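You operate a simulated robot arm through the tools that you are given. There is no shell and no other tool. Be economical: measure what you need, move in short steps, check, and stop when the job is done.

Carry out the task below with a simulated robot arm. There is one attempt and no reset: what you move stays moved.

TASK
Put things in order on the top of the hobby table. At the end: the orange paint brush stands on top of the green paperback; the cream hills card stands on top of the teal tin; the white socks with a green band is on the beige mat; the yellow tumbler stands where the cream lake card stood; the cream lake card stands where the white socks with a green band stood; whatever was shut is shut again. Leave all else as you found it, and nothing knocked over.
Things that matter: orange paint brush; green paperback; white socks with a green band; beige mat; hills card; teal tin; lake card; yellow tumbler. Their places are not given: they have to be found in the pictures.

It is judged by the outcome, as a careful person would: the job done as asked, and still so three seconds after it is handed in. It fails if anything else is knocked over, pushed out of place, dropped, spilled or broken.

THE ROBOT
A 7-joint arm with a two-finger parallel gripper, fixed in place. Base frame: the origin is at the foot of the arm, x ahead of it, y to its left, z up; the work surface is at about z = 0.74. Lengths are in m, angles in rad, forces in N, time in s.
With the tool pointing down near the work surface it reaches from about 0.3 to 0.68 m from the base axis. Its first joint turns from -1.152 to 1.152 rad. Payload 1.57 kg.
Tool frame: the origin (TCP) lies between the finger pads and is the grasp point; the fingertips stand 0.03 m ahead of it; z points along the fingers, y is the line along which they close. The gripper opens to 0.11 m. The fingers are 0.024 m wide and 0.012 m thick; the gripper's body (0.048 by 0.112 m) begins 0.078 m behind the TCP.
Orientation is that of the tool frame in the base frame, as a unit quaternion [w, x, y, z]. With the fingers straight down and closing along the base's y, the tool's x points along the base's -x, its y along +y and its z along -z.

THE INTERFACE
- The arm moves only by the tool apply_moves. Its arguments are lists of equal length, an entry for each row: "dr": the turn, a rotation vector about the tool's x, y, z in units of 6 degrees (1.0 is 6 degrees), a list of three; "offset": the shift along the tool's x, y, z in units of 50 mm (1.0 is 50 mm), a list of three; "hand": the finger opening in m, from 0 to 0.11. In form: {"dr": [[ax, ay, az], ...], "offset": [[dx, dy, dz], ...], "hand": [hand, ...]}. A call has 1 to 12 rows; each row shifts and turns the commanded pose from where the row before left it, along the tool's axes as they then stand. A call with a number of a shift or a turn outside -1 to 1 is refused whole. A row lasts 0.2 s, in which the tool goes at most 0.05 m and 0.15 rad; a call with a longer step from one row to the next is refused whole, and so is a gripper value outside its range. A pose out of reach is approached as far as the arm can. The call stops where the force on the tool passes 40 N (or 10 N more than at its start, if that is more) or the arm is blocked; 0.2 s more then pass. The fingers move at their own pace (about 0.108 m/s each) and stop on an object; they squeeze with about 35 N. The grip force told is the motor's: it shows also when the fingers shut on nothing. Time passes only in rows, and 0.2 s behind the last, so rows that do not move let the fingers close. It gives the time, the measured TCP pose, the force on the tool (base axes), the opening and the grip force at its end, in the units of the frame above (readings bear some noise).
- Cameras (640 x 400 px; columns grow to the right, rows downward): "scene" is fixed at [0.1768, -0.4152, 1.3902]; the picture's right is [0.56, -0.83, 0.00], its down [-0.59, -0.40, -0.70] and it looks along [0.58, 0.39, -0.71] (base axes); focal length 337 px, centre (320, 200). "wrist" rides on the gripper at [-0.036, 0, -0.08] in the tool frame; the picture's right is [0.00, -1.00, 0.00], its down [0.97, 0.00, -0.24] and it looks along [0.24, 0.00, 0.97] (tool axes); focal length 218 px, centre (320, 200).
- snapshot(camera): a new picture of that camera. No time passes.
- probe_pixels(camera, pixels): for up to 12 pixels [column, row] of the newest picture of that camera ("zoom" is the newest enlarged one), the place [x, y, z] in the base frame of the surface seen there, good to about 0.002 m. No time passes.
- inspect(camera, box): a new picture of the part [left, top, right, bottom] of that camera's present view, enlarged. No time passes.
- close_job(): hands the job in; it is judged then, once.

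Work in short steps. Measure before you move; look again where a grasp or a placing could have gone wrong, and mend it. You have 80 turns and 38 pictures in all, the two below and enlarged ones among them. Open the gripper and draw the arm clear of the work before you hand the job in, unless the task says otherwise; then end with one line.

The tools are called after "Request:" as name(argument=value, ...) on one line, values as JSON. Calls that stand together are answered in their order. apply_moves: Moves the arm, as the interface text tells. Its arguments: {"type":"object","properties":{"dr":{"type":"array"},"offset":{"type":"array"},"hand":{"type":"array"}},"required":["dr","offset","hand"]} The other tools are called the same way: snapshot (camera) takes a picture; probe_pixels (camera, pixels) gives the place of the surface under pixels of a picture; inspect (camera, box) takes an enlarged picture of a part of a camera's view; close_job () hands the job in.

At the start:

```text
time_s: 0.0
tcp_pos: [0.4297, -0.1448, 1.0799]
tool_rot: [0.0, 0.0, 1.0, 0.0]
wrist_force: [-0.1, -0.5, 0.3]
opening: 0.1101
grip_force: 0.1
```

scene: 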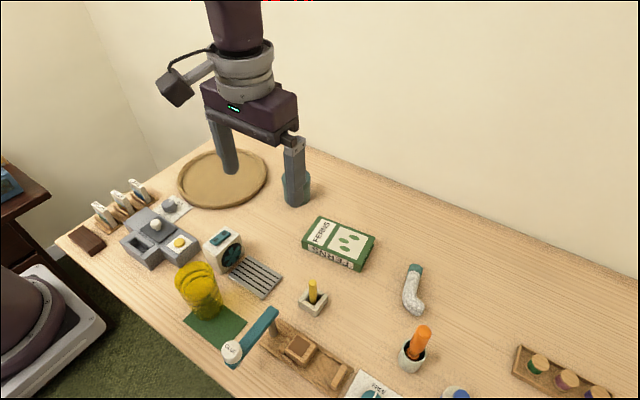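
wrist: 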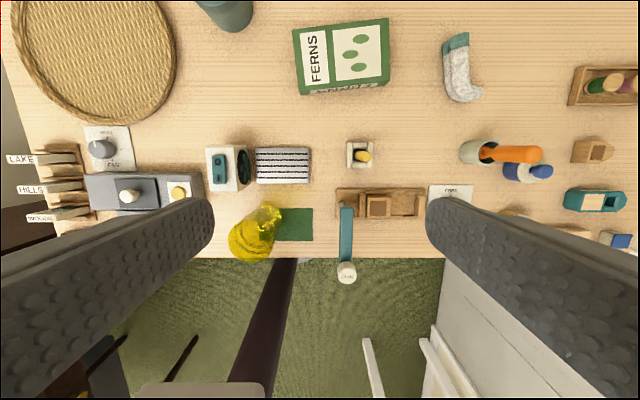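

The overview shows cards at the left (around px 120,200), the brush at (415,345), the socks at (413,290) and the tumbler at (198,290). I'll enlarge both ends of the table.

Request:
inspect(camera="scene", box=[60, 140, 300, 290])

Request:
inspect(camera="wrist", box=[0, 100, 330, 300])

Request:
inspect(camera="wrist", box=[320, 80, 640, 280])

Request:
inspect(camera="scene", box=[200, 250, 440, 400])

```text
2.67 times, centred on (180, 215) of scene
```

zoom: 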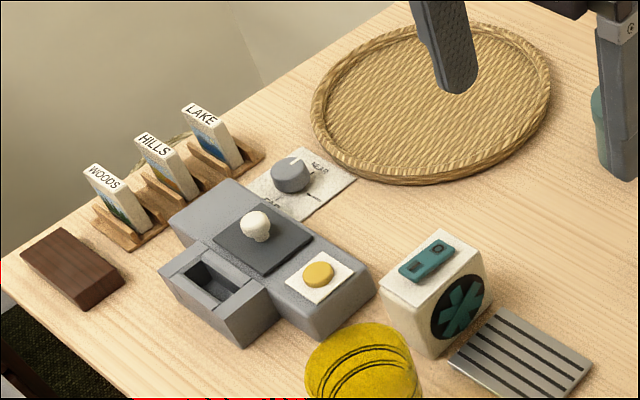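

```text
1.94 times, centred on (165, 200) of wrist
```

zoom: 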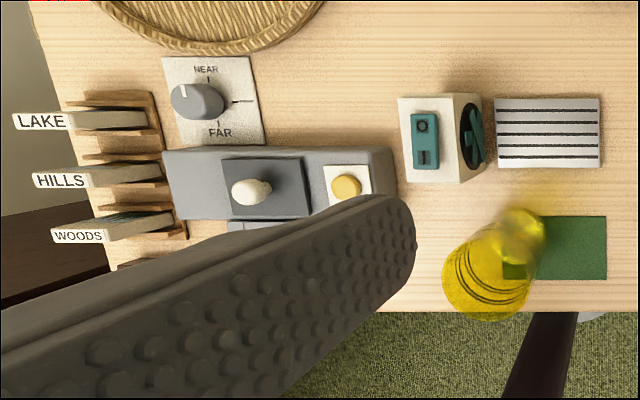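

```text
2.00 times, centred on (480, 180) of wrist
```

zoom: 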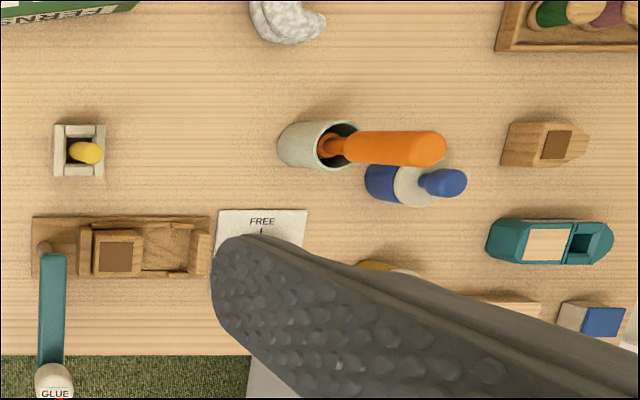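

```text
2.67 times, centred on (320, 325) of scene
```

zoom: 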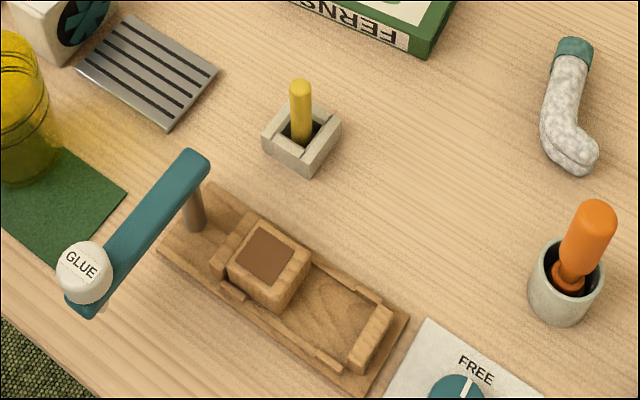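

I'll look to the right side first by shifting along -y.

Request:
apply_moves(dr=[[0, 0, 0], [0, 0, 0], [0, 0, 0], [0, 0, 0], [0, 0, 0]], offset=[[0, -1, 0], [0, -1, 0], [0, -1, 0], [0, -1, 0], [0, -0.6, 0]], hand=[0.11, 0.11, 0.11, 0.11, 0.11])

Request:
snapshot(camera="wrist")

Request:
snapshot(camera="scene")

```text
time_s: 1.2
tcp_pos: [0.4305, -0.3737, 1.0812]
tool_rot: [-0.001, -0.002, 1.0, 0.0]
wrist_force: [0.1, -0.5, -0.1]
opening: 0.1098
grip_force: 0.0
```

```text
31 pictures are left
```

wrist: 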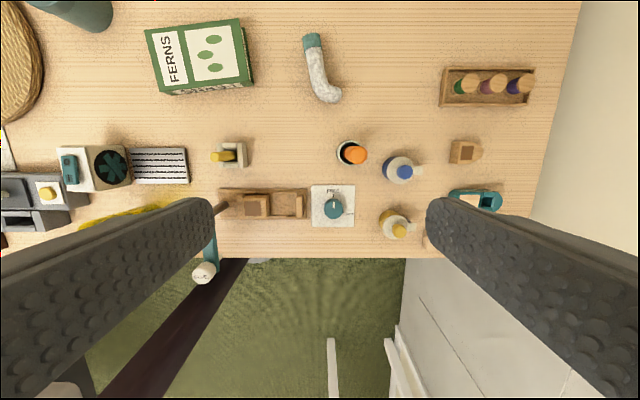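

```text
30 pictures are left
```

scene: 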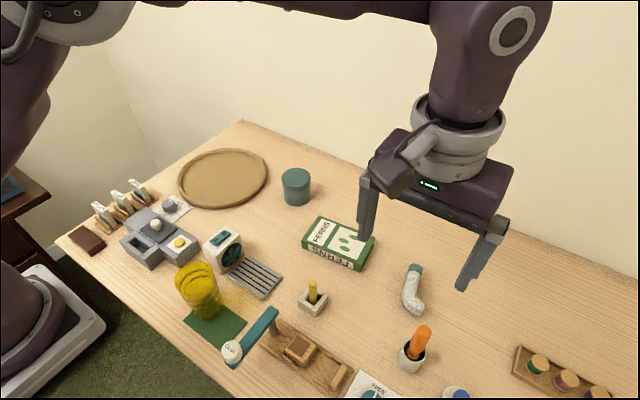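

The teal tin is at scene (296,187), and the round beige woven mat at (222,178). I'll move to the left side and look at the card rack from nearer.

Request:
apply_moves(dr=[[0, 0, 0], [0, 0, 0], [0, 0, 0], [0, 0, 0], [0, 0, 0], [0, 0, 0], [0, 0, 0], [0, 0, 0], [0, 0, 0], [0, 0, 0], [0, 0, 0]], offset=[[0, 1, 0], [0, 1, 0], [0, 1, 0], [0, 1, 0], [0, 1, 0], [0, 1, 0], [0, 1, 0], [0, 1, 0], [0, 1, 0], [0, 1, 0], [0, 1, 0]], hand=[0.11, 0.11, 0.11, 0.11, 0.11, 0.11, 0.11, 0.11, 0.11, 0.11, 0.11])

Request:
snapshot(camera="wrist")

Request:
inspect(camera="scene", box=[60, 165, 200, 255])

```text
time_s: 3.6
tcp_pos: [0.4292, 0.1759, 1.0772]
tool_rot: [0.0, 0.0, 1.0, 0.0]
wrist_force: [0.6, 0.1, -0.6]
opening: 0.1102
grip_force: 0.1
```

```text
29 pictures are left
```

wrist: 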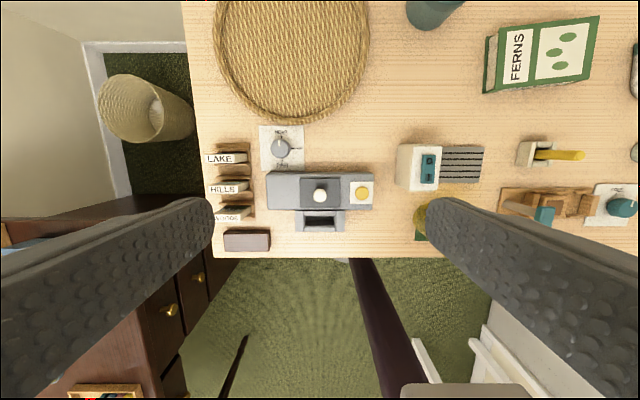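

```text
4.44 times, centred on (130, 210) of scene
```

zoom: 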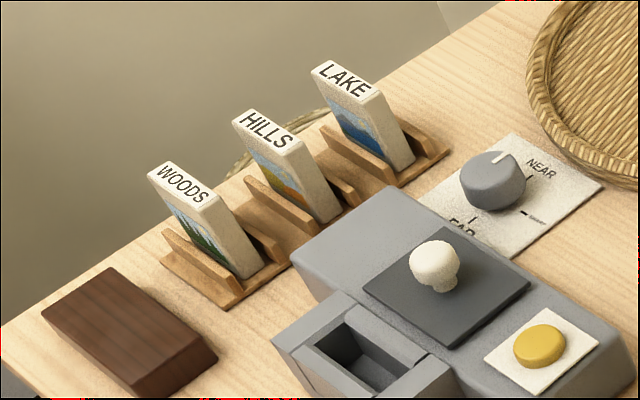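

Now I'll probe the rack, cards, and nearby heights in this zoomed picture.

Request:
probe_pixels(camera="zoom", pixels=[[320, 67], [328, 84], [367, 92], [405, 165], [432, 143], [355, 150], [310, 170], [345, 190], [243, 114], [290, 146], [175, 245], [232, 296]])

Request:
probe_pixels(camera="wrist", pixels=[[205, 158], [230, 158], [245, 158], [250, 144], [218, 144], [248, 170], [220, 170], [248, 176], [225, 189], [246, 189], [290, 60], [215, 60]])

Request:
probe_pixels(camera="scene", pixels=[[196, 267], [176, 283], [213, 278], [188, 300], [205, 318], [222, 306], [210, 325], [240, 330], [186, 320], [298, 170], [284, 182], [311, 182]])

```text
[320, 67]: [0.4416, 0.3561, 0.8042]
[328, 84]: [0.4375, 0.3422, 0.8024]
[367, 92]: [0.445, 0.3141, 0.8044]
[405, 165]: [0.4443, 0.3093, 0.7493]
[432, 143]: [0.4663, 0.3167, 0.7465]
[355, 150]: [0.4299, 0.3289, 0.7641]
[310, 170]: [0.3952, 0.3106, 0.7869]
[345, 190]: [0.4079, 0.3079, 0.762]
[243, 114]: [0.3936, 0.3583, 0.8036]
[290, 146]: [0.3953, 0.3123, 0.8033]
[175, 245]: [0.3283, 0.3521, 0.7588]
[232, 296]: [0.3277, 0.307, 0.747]
```

```text
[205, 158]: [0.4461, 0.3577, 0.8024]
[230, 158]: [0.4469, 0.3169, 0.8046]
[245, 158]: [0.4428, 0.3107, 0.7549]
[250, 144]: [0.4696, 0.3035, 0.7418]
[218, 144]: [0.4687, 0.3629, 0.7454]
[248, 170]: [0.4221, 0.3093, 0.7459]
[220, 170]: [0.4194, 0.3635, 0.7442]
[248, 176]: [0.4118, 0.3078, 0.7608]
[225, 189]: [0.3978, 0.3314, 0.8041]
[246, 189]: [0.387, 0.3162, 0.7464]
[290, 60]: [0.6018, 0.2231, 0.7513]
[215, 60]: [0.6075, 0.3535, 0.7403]
```

```text
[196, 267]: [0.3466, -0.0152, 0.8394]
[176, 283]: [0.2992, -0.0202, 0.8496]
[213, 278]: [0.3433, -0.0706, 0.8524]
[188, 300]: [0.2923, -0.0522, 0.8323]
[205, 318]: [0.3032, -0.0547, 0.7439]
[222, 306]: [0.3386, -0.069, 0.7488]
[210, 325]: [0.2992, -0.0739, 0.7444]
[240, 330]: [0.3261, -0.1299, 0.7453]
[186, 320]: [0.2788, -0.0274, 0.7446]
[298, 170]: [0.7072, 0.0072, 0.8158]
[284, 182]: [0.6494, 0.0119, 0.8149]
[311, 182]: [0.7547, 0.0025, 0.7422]
```

The rack rails are at x≈0.43/0.46 with tops at 0.764, and the lake card's centre is about (0.445,0.335). Next I'll enlarge the tumbler, the tin and book, and the brush and sock.

Request:
inspect(camera="scene", box=[160, 245, 288, 325])

Request:
probe_pixels(camera="zoom", pixels=[[100, 90], [180, 90], [265, 130], [130, 170], [80, 130], [250, 200], [140, 370], [200, 390], [290, 340], [180, 120]])

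Request:
inspect(camera="scene", box=[270, 155, 398, 275])

Request:
probe_pixels(camera="scene", pixels=[[296, 170], [296, 174], [284, 176], [308, 177], [296, 203], [320, 218], [304, 238], [373, 240], [355, 270], [318, 245], [345, 255], [340, 240]])

Request:
inspect(camera="scene", box=[380, 255, 508, 385])

Request:
probe_pixels(camera="scene", pixels=[[421, 332], [416, 350], [425, 328], [412, 358], [405, 345], [425, 358], [413, 268], [409, 290], [413, 305], [420, 308], [405, 308], [418, 285]])

```text
5.00 times, centred on (224, 285) of scene
```

zoom: 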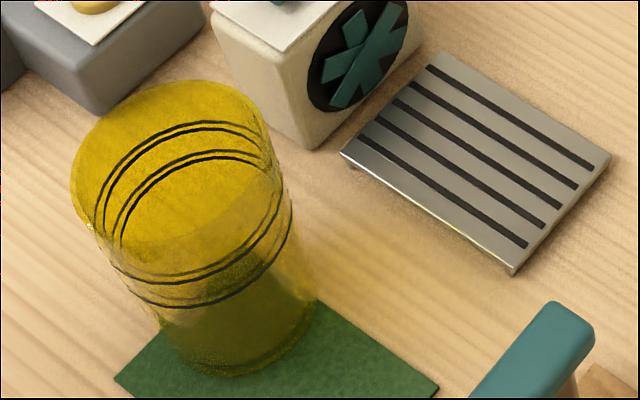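

```text
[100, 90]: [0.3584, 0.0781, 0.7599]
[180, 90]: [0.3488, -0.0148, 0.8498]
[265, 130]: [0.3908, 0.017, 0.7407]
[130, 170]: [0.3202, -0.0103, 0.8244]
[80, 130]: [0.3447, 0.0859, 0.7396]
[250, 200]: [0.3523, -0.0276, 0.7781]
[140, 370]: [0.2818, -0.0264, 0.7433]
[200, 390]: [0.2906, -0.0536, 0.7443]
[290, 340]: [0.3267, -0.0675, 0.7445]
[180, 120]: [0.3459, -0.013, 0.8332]
```

```text
3.33 times, centred on (334, 215) of scene
```

zoom: 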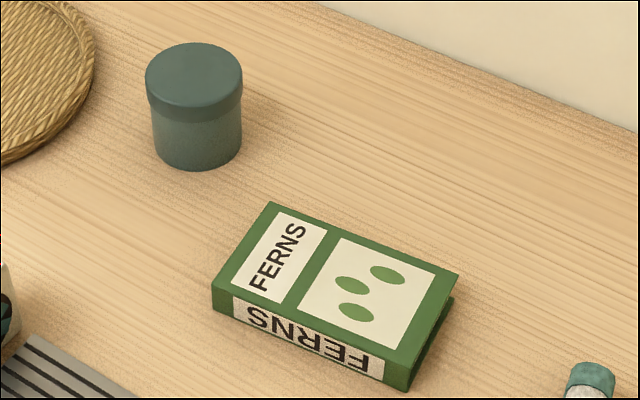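

```text
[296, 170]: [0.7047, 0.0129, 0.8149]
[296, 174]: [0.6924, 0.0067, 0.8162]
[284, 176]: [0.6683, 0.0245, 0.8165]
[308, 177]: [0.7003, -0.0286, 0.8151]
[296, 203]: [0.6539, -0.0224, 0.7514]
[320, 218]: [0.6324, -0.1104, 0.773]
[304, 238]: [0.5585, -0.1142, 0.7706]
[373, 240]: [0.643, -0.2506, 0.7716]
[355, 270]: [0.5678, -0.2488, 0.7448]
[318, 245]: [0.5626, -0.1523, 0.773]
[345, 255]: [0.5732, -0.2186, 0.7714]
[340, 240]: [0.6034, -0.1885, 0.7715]
```

```text
3.08 times, centred on (444, 320) of scene
```

zoom: 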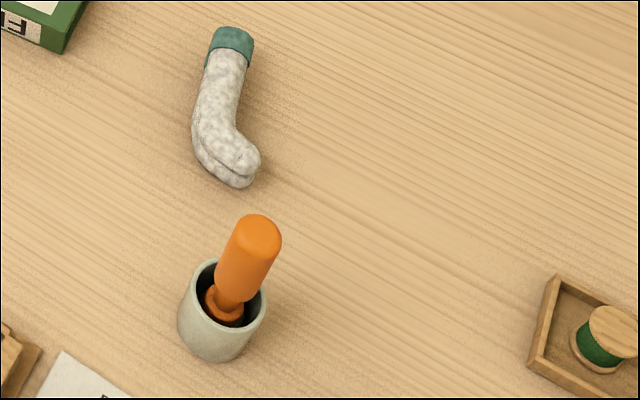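

```text
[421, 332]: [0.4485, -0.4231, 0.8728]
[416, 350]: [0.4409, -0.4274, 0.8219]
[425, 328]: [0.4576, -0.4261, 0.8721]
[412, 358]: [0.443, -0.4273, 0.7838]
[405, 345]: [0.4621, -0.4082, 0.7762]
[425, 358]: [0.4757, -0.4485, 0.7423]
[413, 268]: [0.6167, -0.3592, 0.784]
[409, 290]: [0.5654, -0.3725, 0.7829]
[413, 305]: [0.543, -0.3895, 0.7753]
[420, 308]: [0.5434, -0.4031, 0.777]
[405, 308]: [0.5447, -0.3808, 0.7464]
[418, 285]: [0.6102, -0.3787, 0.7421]
```

The brush stands upright in the pot at about (0.45,-0.425), with its top at 0.872 and the book top at 0.773. I'll move above it and look.

Request:
apply_moves(dr=[[0, 0, 0], [0, 0, 0], [0, 0, 0], [0, 0, 0], [0, 0, 0], [0, 0, 0], [0, 0, 0], [0, 0, 0], [0, 0, 0], [0, 0, 0], [0, 0, 0], [0, 0, 0]], offset=[[-0.04, -0.99, 0], [-0.04, -0.99, 0], [-0.04, -0.99, 0], [-0.04, -0.99, 0], [-0.04, -0.99, 0], [-0.04, -0.99, 0], [-0.04, -0.99, 0], [-0.04, -0.99, 0], [-0.04, -0.99, 0], [-0.04, -0.99, 0], [-0.04, -0.99, 0], [-0.04, -0.99, 0]], hand=[0.11, 0.11, 0.11, 0.11, 0.11, 0.11, 0.11, 0.11, 0.11, 0.11, 0.11, 0.11])

Request:
apply_moves(dr=[[0, 0, 0], [0, 0, 0], [0, 0, 0]], offset=[[0, 0, 0.9], [0, 0, 0.9], [0, 0, 0]], hand=[0.07, 0.07, 0.07])

Request:
snapshot(camera="wrist")

```text
time_s: 6.2
tcp_pos: [0.4546, -0.4187, 1.0795]
tool_rot: [-0.001, 0.0, 1.0, 0.0]
wrist_force: [0.0, -0.1, 1.0]
opening: 0.1101
grip_force: 0.1
```

```text
time_s: 7.0
tcp_pos: [0.454, -0.4192, 0.9881]
tool_rot: [0.0, 0.0, 1.0, -0.001]
wrist_force: [0.3, 0.3, -0.4]
opening: 0.0702
grip_force: 0.0
```

```text
24 pictures are left
```

wrist: 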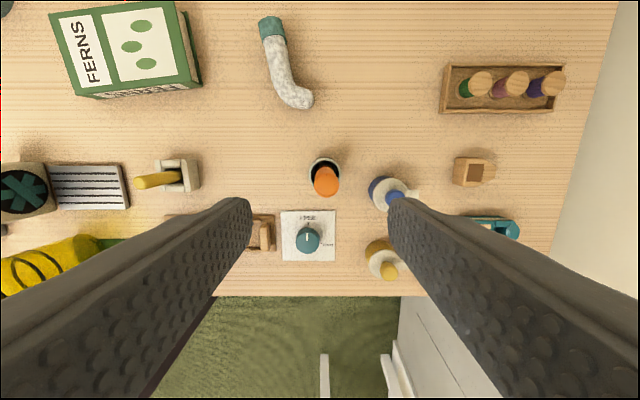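

The brush top at wrist (326,187) works out to about (0.454,-0.4245). I'll check how far the neighbouring bottle is.

Request:
probe_pixels(camera="wrist", pixels=[[326, 187], [326, 172], [318, 190], [335, 190], [395, 196], [378, 190], [325, 160], [268, 30], [280, 75], [300, 98], [288, 95], [292, 75]])

```text
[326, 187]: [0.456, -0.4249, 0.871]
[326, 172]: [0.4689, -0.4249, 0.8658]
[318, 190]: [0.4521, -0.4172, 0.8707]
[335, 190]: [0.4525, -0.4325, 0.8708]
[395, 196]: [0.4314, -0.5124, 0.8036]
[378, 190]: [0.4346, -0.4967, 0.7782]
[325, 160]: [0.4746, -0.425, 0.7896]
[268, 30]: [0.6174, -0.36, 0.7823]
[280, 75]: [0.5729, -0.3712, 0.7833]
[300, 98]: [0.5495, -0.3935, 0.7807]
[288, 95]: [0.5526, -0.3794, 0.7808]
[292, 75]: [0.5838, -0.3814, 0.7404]
```

The bottle is clear at y≤-0.495. I'll descend to z≈0.845 with the opening at 0.05, then close.

Request:
apply_moves(dr=[[0, 0, 0], [0, 0, 0], [0, 0, 0], [0, 0, 0], [0, 0, 0], [0, 0, 0], [0, 0, 0], [0, 0, 0]], offset=[[-0.02, -0.11, 0], [0, 0, 0.8], [0, 0, 0.8], [0, 0, 0.8], [0, 0, 0.44], [0, 0, 0], [0, 0, 0], [0, 0, 0]], hand=[0.05, 0.05, 0.05, 0.05, 0.05, 0.05, 0.0, 0.0])

Request:
apply_moves(dr=[[0, 0, 0], [0, 0, 0], [0, 0, 0], [0, 0, 0], [0, 0, 0]], offset=[[0, 0, 0], [0, 0, -0.5], [0, 0, -0.9], [0, 0, -1], [0, 0, -1]], hand=[0, 0, 0, 0, 0])

Request:
inspect(camera="scene", box=[330, 170, 530, 370])

```text
time_s: 8.8
tcp_pos: [0.4548, -0.4237, 0.8474]
tool_rot: [0.0, 0.0, 1.0, 0.0]
wrist_force: [0.2, 0.9, 1.8]
opening: 0.0221
grip_force: 34.7
```

```text
time_s: 10.0
tcp_pos: [0.4586, -0.4267, 1.0199]
tool_rot: [-0.001, 0.0, 1.0, 0.001]
wrist_force: [-1.0, 0.2, -0.7]
opening: 0.022
grip_force: 34.6
```

```text
2.00 times, centred on (430, 270) of scene
```

zoom: 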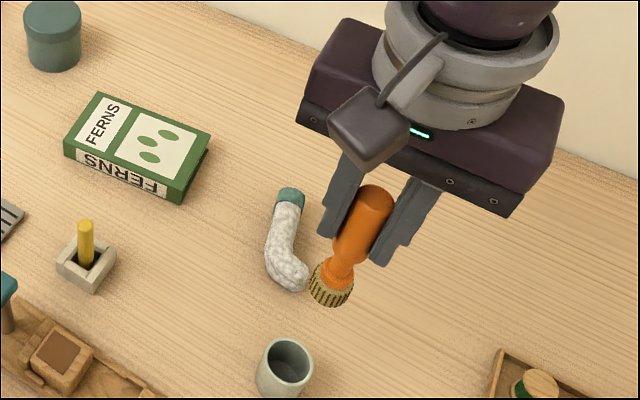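

I have the brush: a stubby one with a flat round bristle base. I'll probe the bottom for the offset below the TCP.

Request:
probe_pixels(camera="zoom", pixels=[[328, 303], [318, 298], [345, 302], [330, 285], [375, 195]])

```text
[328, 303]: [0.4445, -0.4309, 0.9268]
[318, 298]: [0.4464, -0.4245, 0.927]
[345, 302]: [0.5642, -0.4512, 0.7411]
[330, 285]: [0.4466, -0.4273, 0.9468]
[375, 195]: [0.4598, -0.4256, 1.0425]
```

The bottom is about 0.096 below the TCP. I'll carry it above the book's centre (0.595,-0.185) and lower it most of the way.

Request:
apply_moves(dr=[[0, 0, 0], [0, 0, 0], [0, 0, 0], [0, 0, 0], [0, 0, 0], [0, 0, 0], [0, 0, 0], [0, 0, 0], [0, 0, 0], [0, 0, 0], [0, 0, 0]], offset=[[-0.457, 0.807, 0], [-0.457, 0.807, 0], [-0.457, 0.807, 0], [-0.457, 0.807, 0], [-0.457, 0.807, 0], [-0.457, 0.807, 0], [0, 0, 0], [0, 0, 0.8], [0, 0, 0.8], [0, 0, 0.8], [0, 0, 0.2]], hand=[0, 0, 0, 0, 0, 0, 0, 0, 0, 0, 0])

```text
time_s: 12.4
tcp_pos: [0.5904, -0.1801, 0.8868]
tool_rot: [0.001, 0.0, 1.0, 0.0]
wrist_force: [-0.6, 0.0, 0.1]
opening: 0.0221
grip_force: 35.5
```

Request:
apply_moves(dr=[[0, 0, 0], [0, 0, 0], [0, 0, 0]], offset=[[0, 0, 0.2], [0, 0, 0.07], [0, 0, 0]], hand=[0, 0, 0])

Request:
inspect(camera="scene", box=[280, 150, 440, 290])

```text
time_s: 13.2
tcp_pos: [0.5931, -0.1808, 0.8741]
tool_rot: [0.003, 0.0, 1.0, 0.0]
wrist_force: [3.1, 5.8, 27.1]
opening: 0.0224
grip_force: 34.8
```

```text
2.86 times, centred on (360, 220) of scene
```

zoom: 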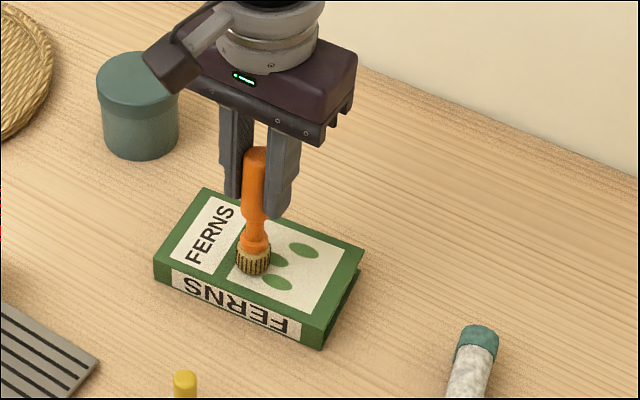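

The brush is touching the book top (27 N). I'll ease up 2 mm, open slowly and withdraw.

Request:
apply_moves(dr=[[0, 0, 0], [0, 0, 0], [0, 0, 0], [0, 0, 0], [0, 0, 0], [0, 0, 0], [0, 0, 0]], offset=[[0, 0, -0.04], [0, 0, 0], [0, 0, 0], [0, 0, -0.5], [0, 0, -1], [0, 0, -1], [0, 0, 0]], hand=[0, 0.03, 0.05, 0.05, 0.05, 0.06, 0.07])

Request:
snapshot(camera="scene")

```text
time_s: 14.8
tcp_pos: [0.5916, -0.177, 1.0029]
tool_rot: [0.0, 0.0, 1.0, 0.0]
wrist_force: [0.4, -0.9, -0.2]
opening: 0.07
grip_force: 0.1
```

```text
21 pictures are left
```

scene: 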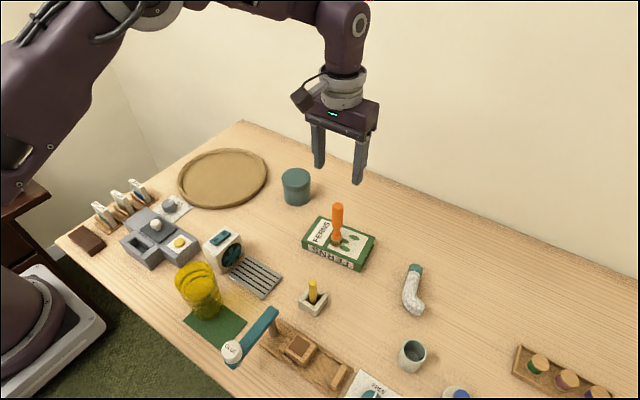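

The brush is standing on the book. Next is the sock: I'll go above its leg at (0.572,-0.372) and descend.

Request:
apply_moves(dr=[[0, 0, 0], [0, 0, 0], [0, 0, 0], [0, 0, 0], [0, 0, 0], [0, 0, 0], [0, 0, 0], [0, 0, 0]], offset=[[0.08, -0.78, 0], [0.08, -0.78, 0], [0.08, -0.78, 0], [0.08, -0.78, 0], [0.08, -0.78, 0], [0, 0, 0.9], [0, 0, 0.9], [0, 0, 0]], hand=[0.07, 0.07, 0.07, 0.07, 0.07, 0.07, 0.07, 0.07])

Request:
snapshot(camera="wrist")

```text
time_s: 16.6
tcp_pos: [0.5585, -0.3583, 0.906]
tool_rot: [0.0, 0.0, 1.0, 0.0]
wrist_force: [-0.3, 1.0, -0.5]
opening: 0.07
grip_force: 0.0
out of reach, approached as far as the arm can: row 5
```

```text
20 pictures are left
```

wrist: 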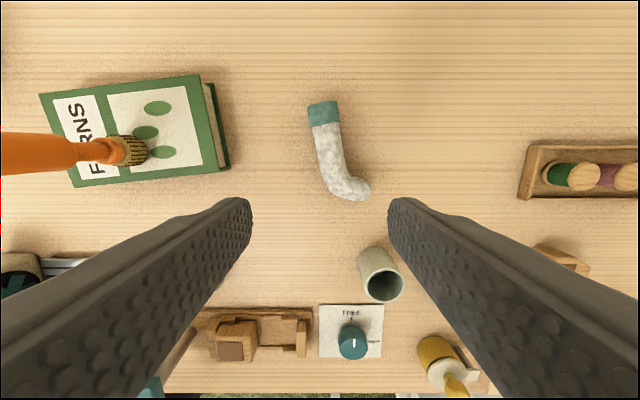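

The high pose hit the reach limit at 0.664 m. I'll descend to 0.835 first, then shift the remaining ~14 mm in x and y.

Request:
apply_moves(dr=[[0, 0, 0], [0, 0, 0], [0, 0, 0], [0, 0, 0]], offset=[[0, 0, 0.7], [0, 0, 0.7], [-0.24, -0.27, 0], [0, 0, 0]], hand=[0.07, 0.07, 0.07, 0.07])

```text
time_s: 17.6
tcp_pos: [0.565, -0.3569, 0.8344]
tool_rot: [-0.009, -0.015, 1.0, 0.008]
wrist_force: [0.3, -0.1, 0.8]
opening: 0.0702
grip_force: 0.1
out of reach, approached as far as the arm can: row 3
```

I'm still limited, so I'll tilt the fingers 12° outward (negative turn about tool y) to gain reach.

Request:
apply_moves(dr=[[0, -1, 0], [0, -1, 0], [0, 0, 0]], offset=[[0, 0, 0], [0, 0, 0], [0, 0, 0]], hand=[0.07, 0.07, 0.07])

```text
time_s: 18.4
tcp_pos: [0.5688, -0.3714, 0.8403]
tool_rot: [0.105, -0.001, 0.994, 0.0]
wrist_force: [0.2, 0.9, 0.4]
opening: 0.0699
grip_force: 0.1
```

Reached: the TCP is at (0.569,-0.371,0.840) with the tilt. Now I'll go straight down to 0.779 and close on the sock.

Request:
apply_moves(dr=[[0, 0, 0], [0, 0, 0], [0, 0, 0], [0, 0, 0], [0, 0, 0], [0, 0, 0]], offset=[[0.0975, 0, 0.6], [0.0975, 0, 0.6], [0, 0, 0], [0, 0, 0], [0, 0, 0], [0, 0, 0]], hand=[0.07, 0.07, 0.07, 0.0, 0.0, 0.0])

```text
time_s: 18.9
tcp_pos: [0.5727, -0.3808, 0.8087]
tool_rot: [0.111, 0.001, 0.994, -0.012]
wrist_force: [-2.4, -2.0, 7.7]
opening: 0.0722
grip_force: 1.2
stopped in row 2: the force on the tool passed its limit (the readings are from after the stop); the commanded pose is now the measured one
```

The motion stopped on contact. I'll take a look.

Request:
inspect(camera="scene", box=[350, 200, 480, 330])

Request:
snapshot(camera="wrist")

```text
3.08 times, centred on (415, 265) of scene
```

zoom: 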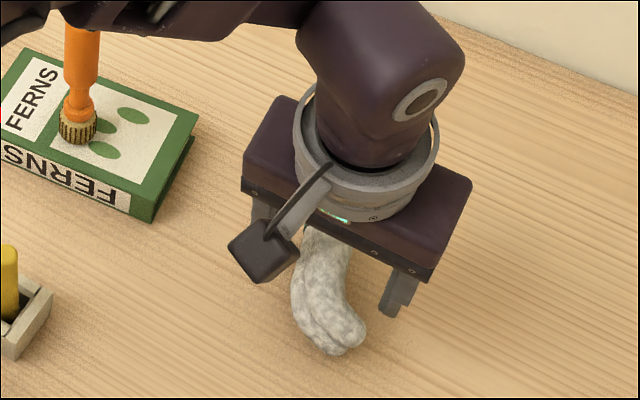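

```text
18 pictures are left
```

wrist: 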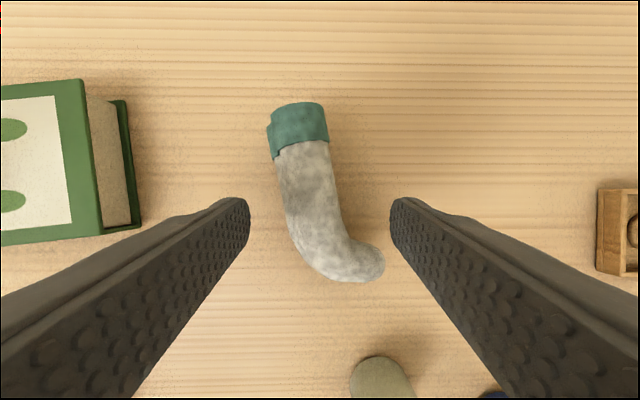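

The fingers are clear of the sock, so the force was likely dynamic. I'll shift 8 mm to +y and go down in small steps.

Request:
apply_moves(dr=[[0, 0, 0], [0, 0, 0], [0, 0, 0], [0, 0, 0], [0, 0, 0]], offset=[[0, 0.08, 0], [0, 0.08, 0], [0.044, 0, 0.195], [0.044, 0, 0.195], [0, 0, 0]], hand=[0.07, 0.07, 0.07, 0.07, 0.07])

```text
time_s: 19.7
tcp_pos: [0.5746, -0.379, 0.8087]
tool_rot: [0.116, -0.001, 0.993, -0.019]
wrist_force: [-1.6, -2.7, 9.4]
opening: 0.0728
grip_force: 1.9
stopped in row 3: the force on the tool passed its limit (the readings are from after the stop); the commanded pose is now the measured one
```

The fingers seem to be landing on the edges of the sock's bulk, since they're being pushed open. I'll rise slightly, open to 0.105, and go down again.

Request:
apply_moves(dr=[[0, 0, 0], [0, 0, 0], [0, 0, 0], [0, 0, 0], [0, 0, 0], [0, 0, 0], [0, 0, 0]], offset=[[-0.022, 0, -0.1], [0, 0, 0], [0, 0, 0], [0.044, 0, 0.195], [0.044, 0, 0.195], [0.044, 0, 0.195], [0, 0, 0]], hand=[0.07, 0.105, 0.105, 0.105, 0.105, 0.105, 0.105])

Request:
inspect(camera="scene", box=[300, 190, 480, 330])

```text
time_s: 21.3
tcp_pos: [0.5752, -0.3799, 0.7819]
tool_rot: [0.115, 0.001, 0.993, -0.019]
wrist_force: [-0.3, -0.9, -0.8]
opening: 0.1054
grip_force: 0.1
```

```text
2.86 times, centred on (390, 260) of scene
```

zoom: 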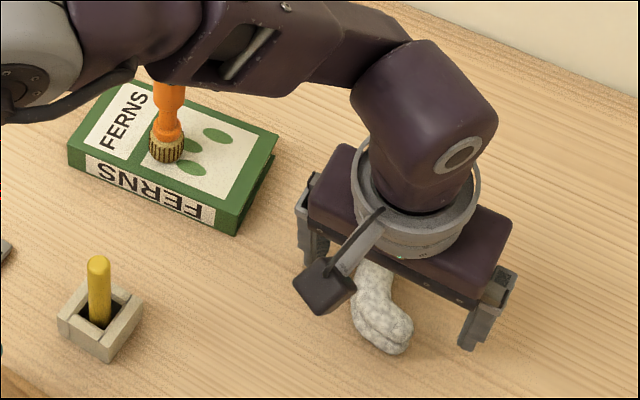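

It came down freely. Close on the sock.

Request:
apply_moves(dr=[[0, 0, 0], [0, 0, 0], [0, 0, 0], [0, 0, 0], [0, 0, 0]], offset=[[0.01, 0, 0.06], [0, 0, 0], [0, 0, 0], [0, 0, 0], [0, 0, 0]], hand=[0.105, 0.07, 0.04, 0.0, 0.0])

```text
time_s: 22.5
tcp_pos: [0.5763, -0.3797, 0.7784]
tool_rot: [0.115, 0.001, 0.993, -0.018]
wrist_force: [-1.5, 0.2, 4.4]
opening: 0.0502
grip_force: 34.6
```

Gripped at 0.050 wide. Lift, drawing back toward the arm.

Request:
apply_moves(dr=[[0, 0, 0], [0, 0, 0], [0, 0, 0], [0, 0, 0], [0, 0, 0], [0, 0, 0], [0, 0, 0]], offset=[[-0.09, 0, -0.39], [0.21, 0, -0.87], [0.21, 0, -0.87], [0.21, 0, -0.87], [0.21, 0, -0.87], [0.21, 0, -0.87], [0, 0, 0]], hand=[0, 0, 0, 0, 0, 0, 0])

Request:
snapshot(camera="scene")

```text
time_s: 24.1
tcp_pos: [0.4733, -0.3736, 0.9997]
tool_rot: [0.115, 0.0, 0.993, -0.018]
wrist_force: [-1.3, -0.3, -0.9]
opening: 0.0498
grip_force: 35.0
```

```text
16 pictures are left
```

scene: 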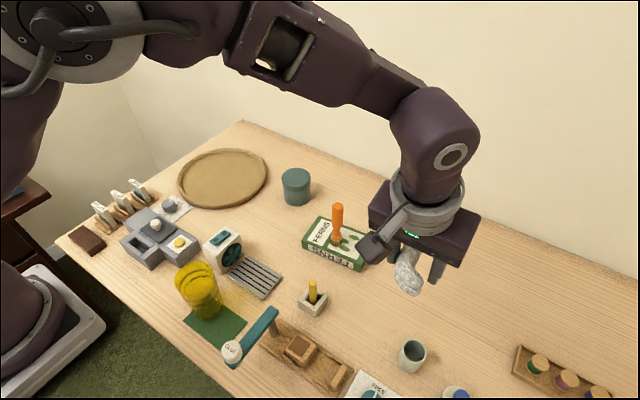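

The sock is held. I'll carry it at height to above the mat, target (0.57,0.20), keeping the tilt so it lands flat.

Request:
apply_moves(dr=[[0, 0, 0], [0, 0, 0], [0, 0, 0], [0, 0, 0], [0, 0, 0], [0, 0, 0], [0, 0, 0], [0, 0, 0], [0, 0, 0], [0, 0, 0], [0, 0, 0], [0, 0, 0]], offset=[[-0.158, 0.957, 0.036], [-0.158, 0.957, 0.036], [-0.158, 0.957, 0.036], [-0.158, 0.957, 0.036], [-0.158, 0.957, 0.036], [-0.158, 0.957, 0.036], [-0.158, 0.957, 0.036], [-0.158, 0.957, 0.036], [-0.158, 0.957, 0.036], [-0.158, 0.957, 0.036], [-0.158, 0.957, 0.036], [-0.158, 0.957, 0.036]], hand=[0, 0, 0, 0, 0, 0, 0, 0, 0, 0, 0, 0])

Request:
probe_pixels(camera="scene", pixels=[[222, 178], [205, 190], [215, 195], [268, 178], [180, 178], [222, 150], [222, 206], [240, 175]])

```text
time_s: 26.7
tcp_pos: [0.5766, 0.204, 0.9795]
tool_rot: [0.114, 0.0, 0.993, -0.018]
wrist_force: [-0.8, 0.0, -1.3]
opening: 0.0494
grip_force: 35.1
```

```text
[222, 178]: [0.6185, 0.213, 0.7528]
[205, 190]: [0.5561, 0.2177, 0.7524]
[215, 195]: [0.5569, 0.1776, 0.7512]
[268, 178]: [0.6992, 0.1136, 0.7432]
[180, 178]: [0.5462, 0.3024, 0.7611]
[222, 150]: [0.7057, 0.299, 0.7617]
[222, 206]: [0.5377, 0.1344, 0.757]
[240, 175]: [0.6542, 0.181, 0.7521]
```

The mat surface is at 0.752. Lower to just above it.

Request:
apply_moves(dr=[[0, 0, 0], [0, 0, 0], [0, 0, 0], [0, 0, 0], [0, 0, 0]], offset=[[0.187, 0, 0.829], [0.187, 0, 0.829], [0.187, 0, 0.829], [0.187, 0, 0.829], [0, 0, 0]], hand=[0, 0, 0, 0, 0])

Request:
apply_moves(dr=[[0, 0, 0], [0, 0, 0], [0, 0, 0]], offset=[[0.035, 0, 0.156], [0.035, 0, 0.156], [0, 0, 0]], hand=[0, 0, 0])

```text
time_s: 27.9
tcp_pos: [0.5789, 0.1963, 0.8087]
tool_rot: [0.115, 0.001, 0.993, -0.018]
wrist_force: [-0.2, 0.1, -1.8]
opening: 0.0495
grip_force: 35.2
```

```text
time_s: 28.7
tcp_pos: [0.5777, 0.1959, 0.7919]
tool_rot: [0.115, 0.001, 0.993, -0.018]
wrist_force: [0.2, -0.4, -0.1]
opening: 0.0495
grip_force: 35.0
```

Request:
apply_moves(dr=[[0, 0, 0], [0, 0, 0], [0, 0, 0], [0, 0, 0], [0, 0, 0], [0, 0, 0], [0, 0, 0], [0, 0, 0], [0, 0, 0]], offset=[[0.01, 0, 0.05], [0, 0, 0], [0, 0, 0], [0, 0, 0], [0, 0, 0], [-0.044, 0, -0.195], [-0.187, 0, -0.829], [-0.187, 0, -0.829], [-0.187, 0, -0.829]], hand=[0, 0, 0.055, 0.07, 0.1, 0.1, 0.1, 0.1, 0.1])

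Request:
apply_moves(dr=[[0, 1, 0], [0, 1, 0], [0, 0.2, 0], [-0.34, 0, 0]], offset=[[0, 0, 0], [0, 0, 0], [0, 0, 0], [0, 0, 0]], hand=[0.1, 0.1, 0.1, 0.1])

Request:
snapshot(camera="wrist")

```text
time_s: 30.7
tcp_pos: [0.5723, 0.2011, 0.9291]
tool_rot: [0.114, 0.0, 0.993, -0.018]
wrist_force: [0.9, -0.3, 0.5]
opening: 0.1
grip_force: 0.0
```

```text
time_s: 31.7
tcp_pos: [0.5739, 0.2013, 0.9268]
tool_rot: [0.001, 0.003, 1.0, 0.001]
wrist_force: [-0.4, -0.3, -0.4]
opening: 0.1001
grip_force: 0.0
```

```text
15 pictures are left
```

wrist: 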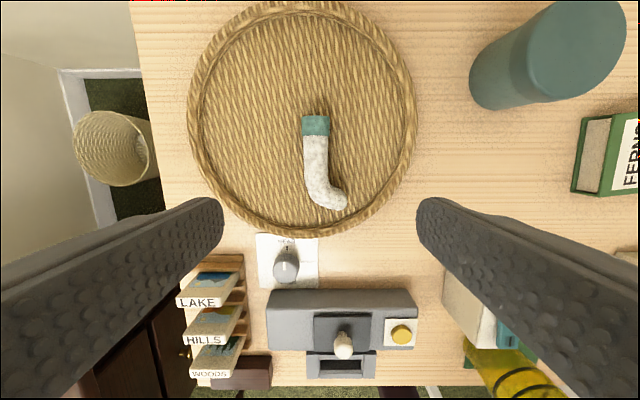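

The sock is lying on the mat. Next I'll measure the cards from this view.

Request:
probe_pixels(camera="wrist", pixels=[[179, 299], [228, 303], [205, 296], [205, 305], [238, 273], [186, 338], [233, 342], [210, 335], [210, 344], [241, 290], [243, 262], [290, 325]])

```text
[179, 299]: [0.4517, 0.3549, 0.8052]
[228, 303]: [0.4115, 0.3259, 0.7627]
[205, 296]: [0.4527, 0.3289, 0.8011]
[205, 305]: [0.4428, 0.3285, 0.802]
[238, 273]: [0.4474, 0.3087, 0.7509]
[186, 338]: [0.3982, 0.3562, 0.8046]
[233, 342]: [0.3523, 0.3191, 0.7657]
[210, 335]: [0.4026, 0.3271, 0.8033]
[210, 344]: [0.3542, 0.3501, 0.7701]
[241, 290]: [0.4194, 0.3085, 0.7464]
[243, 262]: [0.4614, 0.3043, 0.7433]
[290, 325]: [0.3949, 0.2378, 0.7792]
```

The lake card's centre is (0.4465,0.335) with its top at 0.804. Move over it and descend to 0.80.

Request:
apply_moves(dr=[[0, 0, 0], [0, 0, 0], [0, 0, 0], [0, 0, 0], [0, 0, 0], [0, 0, 0]], offset=[[0.637, 0.67, 0], [0.637, 0.67, 0], [0.637, 0.67, 0], [0.637, 0.67, 0], [0, 0, 0], [0, 0, 0]], hand=[0.075, 0.075, 0.075, 0.075, 0.075, 0.075])

```text
time_s: 33.1
tcp_pos: [0.4492, 0.3348, 0.9282]
tool_rot: [-0.001, 0.003, 1.0, 0.0]
wrist_force: [-1.2, 0.5, -1.2]
opening: 0.0751
grip_force: 0.0
```

Request:
apply_moves(dr=[[0, 0, 0], [0, 0, 0], [0, 0, 0], [0, 0, 0], [0, 0, 0], [0, 0, 0], [0, 0, 0], [0, 0, 0]], offset=[[0.05, 0, 0.8], [0, 0, 0.8], [0, 0, 0.7], [0, 0, 0.26], [0, 0, 0], [0, 0, 0], [0, 0, 0], [0, 0, 0]], hand=[0.075, 0.075, 0.075, 0.075, 0.075, 0.04, 0.0, 0.0])

Request:
inspect(camera="scene", box=[70, 130, 220, 240])

```text
time_s: 34.9
tcp_pos: [0.4438, 0.3338, 0.8011]
tool_rot: [0.0, 0.002, 1.0, 0.0]
wrist_force: [0.4, -0.4, 1.1]
opening: 0.0483
grip_force: 34.6
```

```text
3.64 times, centred on (145, 185) of scene
```

zoom: 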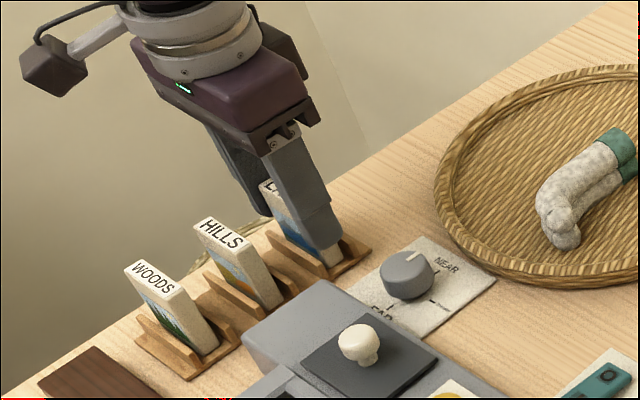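

Gripped, but the sock's spot at r≈0.69 needs a tilted tool. I'll open, tilt 18° outward here and grip again, so the card is upright when placed with that tilt.

Request:
apply_moves(dr=[[0, 0, 0], [0, 0, 0], [0, -1, 0], [0, -1, 0], [0, -1, 0], [0, 0, 0], [0, 0, 0], [0, 0, 0], [0, 0, 0]], offset=[[0, 0, 0], [0, 0, 0], [-0.02, 0, -0.02], [0, 0, 0], [0, 0, 0], [0, 0, 0], [0, 0, 0], [0, 0, 0], [0, 0, 0]], hand=[0.065, 0.075, 0.075, 0.075, 0.075, 0.075, 0.04, 0.0, 0.0])

```text
time_s: 36.9
tcp_pos: [0.4567, 0.3339, 0.8058]
tool_rot: [0.153, 0.004, 0.988, -0.003]
wrist_force: [0.5, 0.0, 0.8]
opening: 0.0484
grip_force: 34.4
out of reach, approached as far as the arm can: row 5
```

The 18° tilt exceeded a joint limit here (TCP pushed to x=0.457). I'll release, back the tilt off to 12° and re-centre.

Request:
apply_moves(dr=[[0, 0, 0], [0, 0, 0], [0, 1, 0], [0, 0, 0], [0, 0, 0]], offset=[[0, 0, 0], [0, 0, 0], [0, 0, 0], [0, 0, 0], [0, 0, 0]], hand=[0.065, 0.075, 0.075, 0.075, 0.075])

```text
time_s: 38.1
tcp_pos: [0.4565, 0.3353, 0.805]
tool_rot: [0.105, 0.002, 0.994, 0.0]
wrist_force: [0.3, -0.6, 0.6]
opening: 0.0748
grip_force: 0.1
```

Shift 13 mm in -x and 2 mm down.

Request:
apply_moves(dr=[[0, 0, 0], [0, 0, 0]], offset=[[0.262, 0, -0.015], [0, 0, 0]], hand=[0.075, 0.075])

```text
time_s: 38.7
tcp_pos: [0.4452, 0.3338, 0.8038]
tool_rot: [0.105, 0.001, 0.995, -0.001]
wrist_force: [-0.5, 0.9, 0.4]
opening: 0.0752
grip_force: 0.0
```

Request:
apply_moves(dr=[[0, 0, 0], [0, 0, 0], [0, 0, 0], [0, 0, 0], [0, 0, 0], [0, 0, 0], [0, 0, 0], [0, 0, 0]], offset=[[0.015, 0, 0.04], [0, 0, 0], [0, 0, 0], [-0.042, 0, -0.196], [-0.083, 0, -0.391], [-0.166, 0, -0.78], [-0.166, 0, -0.78], [0, 0, 0]], hand=[0.075, 0.04, 0.0, 0, 0, 0, 0, 0])

Request:
inspect(camera="scene", box=[70, 90, 220, 240])

```text
time_s: 40.5
tcp_pos: [0.4434, 0.335, 0.909]
tool_rot: [0.104, 0.003, 0.995, -0.001]
wrist_force: [1.0, -0.2, -0.2]
opening: 0.0484
grip_force: 35.1
```

```text
2.67 times, centred on (145, 165) of scene
```

zoom: 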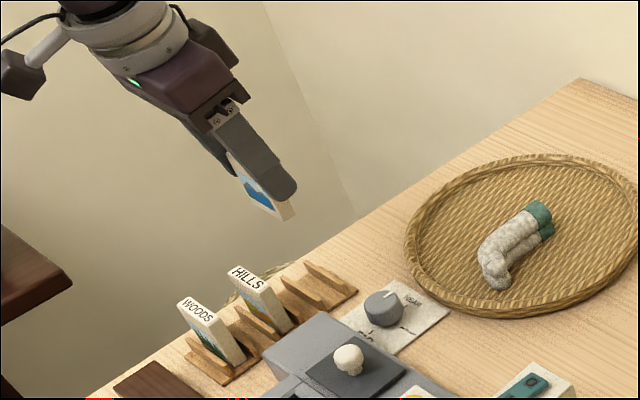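

The lake card is held. I'll probe its visible edge points to check it's upright and find its bottom height.

Request:
probe_pixels(camera="zoom", pixels=[[283, 217], [292, 207], [275, 213], [250, 200], [240, 180], [262, 205], [235, 165], [278, 208]])

```text
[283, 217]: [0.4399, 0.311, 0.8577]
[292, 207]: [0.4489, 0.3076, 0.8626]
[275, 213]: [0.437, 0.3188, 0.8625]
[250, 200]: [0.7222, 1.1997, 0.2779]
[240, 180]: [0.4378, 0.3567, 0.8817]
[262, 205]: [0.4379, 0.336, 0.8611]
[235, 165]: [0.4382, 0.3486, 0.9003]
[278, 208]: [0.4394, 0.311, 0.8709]
```

The card is vertical (face x≈0.438 over z 0.861–0.900) and its bottom is 0.053 below the TCP. Raise it and carry it across.

Request:
apply_moves(dr=[[0, 0, 0], [0, 0, 0], [0, 0, 0], [0, 0, 0], [0, 0, 0], [0, 0, 0], [0, 0, 0], [0, 0, 0], [0, 0, 0], [0, 0, 0], [0, 0, 0], [0, 0, 0]], offset=[[-0.146, 0, -0.685], [-0.146, 0, -0.685], [0, -0.96, 0], [0, -0.96, 0], [0, -0.96, 0], [0, -0.96, 0], [0, -0.96, 0], [0, -0.96, 0], [0, -0.96, 0], [0, -0.96, 0], [0, -0.96, 0], [0, -0.96, 0]], hand=[0, 0, 0, 0, 0, 0, 0, 0, 0, 0, 0, 0])

Request:
apply_moves(dr=[[0, 0, 0], [0, 0, 0], [0, 0, 0], [0, 0, 0], [0, 0, 0], [0, 0, 0]], offset=[[0, -0.94, 0], [0, -0.94, 0], [0, -0.94, 0], [0, -0.94, 0], [0, -0.94, 0], [0, 0, 0]], hand=[0, 0, 0, 0, 0, 0])

```text
time_s: 43.1
tcp_pos: [0.4417, -0.1429, 0.9824]
tool_rot: [0.105, 0.002, 0.994, -0.001]
wrist_force: [-0.4, -0.1, -0.3]
opening: 0.0485
grip_force: 34.2
```

```text
time_s: 44.5
tcp_pos: [0.4402, -0.3822, 0.982]
tool_rot: [0.105, 0.002, 0.995, 0.0]
wrist_force: [0.0, -0.2, 0.0]
opening: 0.0483
grip_force: 35.0
```

Request:
apply_moves(dr=[[0, 0, 0], [0, 0, 0], [0, 0, 0], [0, 0, 0], [0, 0, 0], [0, 0, 0]], offset=[[-0.387, 0, 0.778], [-0.387, 0, 0.778], [-0.387, 0, 0.778], [-0.387, 0, 0.778], [-0.387, 0, 0.778], [0, 0, 0]], hand=[0, 0, 0, 0, 0, 0])

```text
time_s: 45.9
tcp_pos: [0.5781, -0.3765, 0.8113]
tool_rot: [0.104, 0.003, 0.995, -0.001]
wrist_force: [0.3, 0.3, 0.6]
opening: 0.0486
grip_force: 35.8
```

Lower in small steps to contact (expected near 0.795).

Request:
apply_moves(dr=[[0, 0, 0], [0, 0, 0], [0, 0, 0], [0, 0, 0]], offset=[[0.035, 0, 0.16], [0.025, 0, 0.12], [0.006, 0, 0.03], [0, 0, 0]], hand=[0, 0, 0, 0])

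Request:
inspect(camera="scene", box=[340, 190, 500, 330])

```text
time_s: 46.9
tcp_pos: [0.5772, -0.3786, 0.796]
tool_rot: [0.107, 0.003, 0.994, 0.0]
wrist_force: [0.1, 5.2, 15.0]
opening: 0.0484
grip_force: 35.1
```

```text
2.86 times, centred on (420, 260) of scene
```

zoom: 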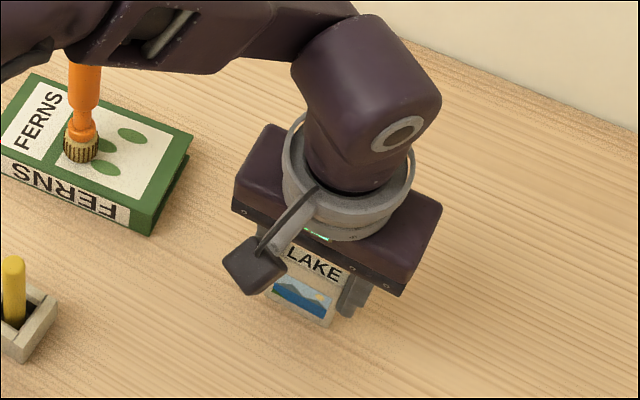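

In contact (15 N). Open and retract along the tool axis.

Request:
apply_moves(dr=[[0, 0, 0], [0, 0, 0], [0, 0, 0], [0, 0, 0], [0, 0, 0], [0, 0, 0], [0, 0, 0], [0, 0, 0]], offset=[[0, 0, -0.02], [0, 0, 0], [0, 0, 0], [0, 0, -0.3], [0, 0, -0.8], [0, 0, -1], [0, 0, -1], [0, 0, -1]], hand=[0.0, 0.055, 0.075, 0.075, 0.075, 0.075, 0.075, 0.075])

Request:
snapshot(camera="scene")

```text
time_s: 48.7
tcp_pos: [0.5345, -0.3794, 0.9998]
tool_rot: [0.105, 0.003, 0.995, 0.001]
wrist_force: [-0.8, 0.8, 0.1]
opening: 0.0751
grip_force: 0.0
```

```text
11 pictures are left
```

scene: 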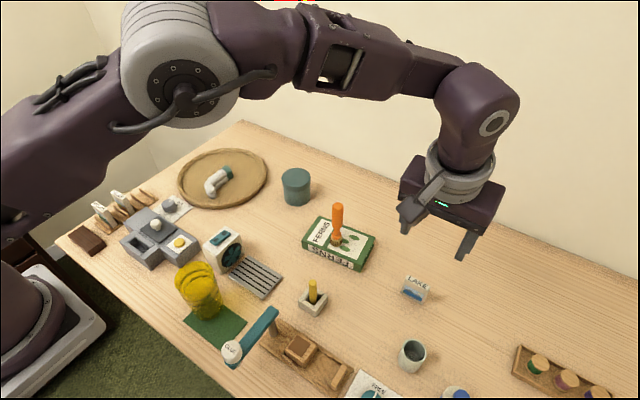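

The lake card stands upright at the sock's old spot. Return to the rack for the hills card with the same 12° tilt.

Request:
apply_moves(dr=[[0, 0, 0], [0, 0, 0], [0, 0, 0], [0, 0, 0], [0, 0, 0], [0, 0, 0], [0, 0, 0], [0, 0, 0], [0, 0, 0], [0, 0, 0], [0, 0, 0], [0, 0, 0]], offset=[[0.182, 0.952, -0.039], [0.182, 0.952, -0.039], [0.182, 0.952, -0.039], [0.182, 0.952, -0.039], [0.182, 0.952, -0.039], [0.182, 0.952, -0.039], [0.182, 0.952, -0.039], [0.182, 0.952, -0.039], [0.182, 0.952, -0.039], [0.182, 0.952, -0.039], [0.182, 0.952, -0.039], [0.182, 0.952, -0.039]], hand=[0.075, 0.075, 0.075, 0.075, 0.075, 0.075, 0.075, 0.075, 0.075, 0.075, 0.075, 0.075])

Request:
apply_moves(dr=[[0, 0, 0], [0, 0, 0], [0, 0, 0], [0, 0, 0], [0, 0, 0], [0, 0, 0]], offset=[[0.182, 0.952, -0.039], [0.182, 0.952, -0.039], [0.182, 0.952, -0.039], [0.166, 0, 0.78], [0.166, 0, 0.78], [0, 0, 0]], hand=[0.075, 0.075, 0.075, 0.075, 0.075, 0.075])

```text
time_s: 51.3
tcp_pos: [0.4219, 0.1962, 0.9904]
tool_rot: [0.104, 0.003, 0.995, -0.001]
wrist_force: [-0.4, 0.5, 0.2]
opening: 0.075
grip_force: 0.1
```

```text
time_s: 52.7
tcp_pos: [0.3953, 0.3353, 0.9172]
tool_rot: [0.105, 0.002, 0.995, 0.0]
wrist_force: [-1.0, 0.1, 0.2]
opening: 0.0752
grip_force: 0.1
```

Before descending, I'll check the grey machine's edge relative to the right finger's path.

Request:
probe_pixels(camera="wrist", pixels=[[271, 296], [271, 310], [268, 325], [269, 342], [264, 310], [275, 320]])

```text
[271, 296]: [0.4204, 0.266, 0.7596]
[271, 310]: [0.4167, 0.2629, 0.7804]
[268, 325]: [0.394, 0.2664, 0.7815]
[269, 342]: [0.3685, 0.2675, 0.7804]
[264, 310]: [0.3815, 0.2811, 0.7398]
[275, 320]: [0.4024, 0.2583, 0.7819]
```

The machine edge is at y=0.268 and the finger's outer edge will be ≥0.29: clear. Descend to 0.803 and grip.

Request:
apply_moves(dr=[[0, 0, 0], [0, 0, 0], [0, 0, 0], [0, 0, 0], [0, 0, 0], [0, 0, 0], [0, 0, 0]], offset=[[0.166, 0, 0.78], [0.166, 0, 0.78], [0.125, 0, 0.587], [0.016, 0, 0.09], [0, 0, 0], [0, 0, 0], [0, 0, 0]], hand=[0.065, 0.065, 0.065, 0.065, 0.065, 0.0, 0.0])

```text
time_s: 54.3
tcp_pos: [0.3965, 0.3351, 0.801]
tool_rot: [0.104, 0.002, 0.995, 0.0]
wrist_force: [-0.2, -0.7, -0.9]
opening: 0.0489
grip_force: 34.8
```

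Gripped at 0.049. Lift gently and check.

Request:
apply_moves(dr=[[0, 0, 0], [0, 0, 0], [0, 0, 0], [0, 0, 0], [0, 0, 0], [0, 0, 0]], offset=[[0, 0, 0], [-0.042, 0, -0.196], [-0.083, 0, -0.391], [-0.166, 0, -0.78], [-0.166, 0, -0.78], [0, 0, 0]], hand=[0, 0, 0, 0, 0, 0])

Request:
inspect(camera="scene", box=[60, 100, 210, 240])

```text
time_s: 55.7
tcp_pos: [0.3959, 0.3367, 0.912]
tool_rot: [0.104, 0.002, 0.995, 0.0]
wrist_force: [0.8, 0.0, 0.0]
opening: 0.0487
grip_force: 34.8
```

```text
2.86 times, centred on (135, 170) of scene
```

zoom: 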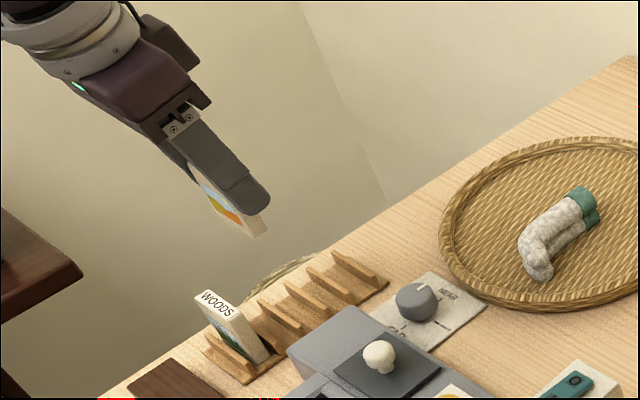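

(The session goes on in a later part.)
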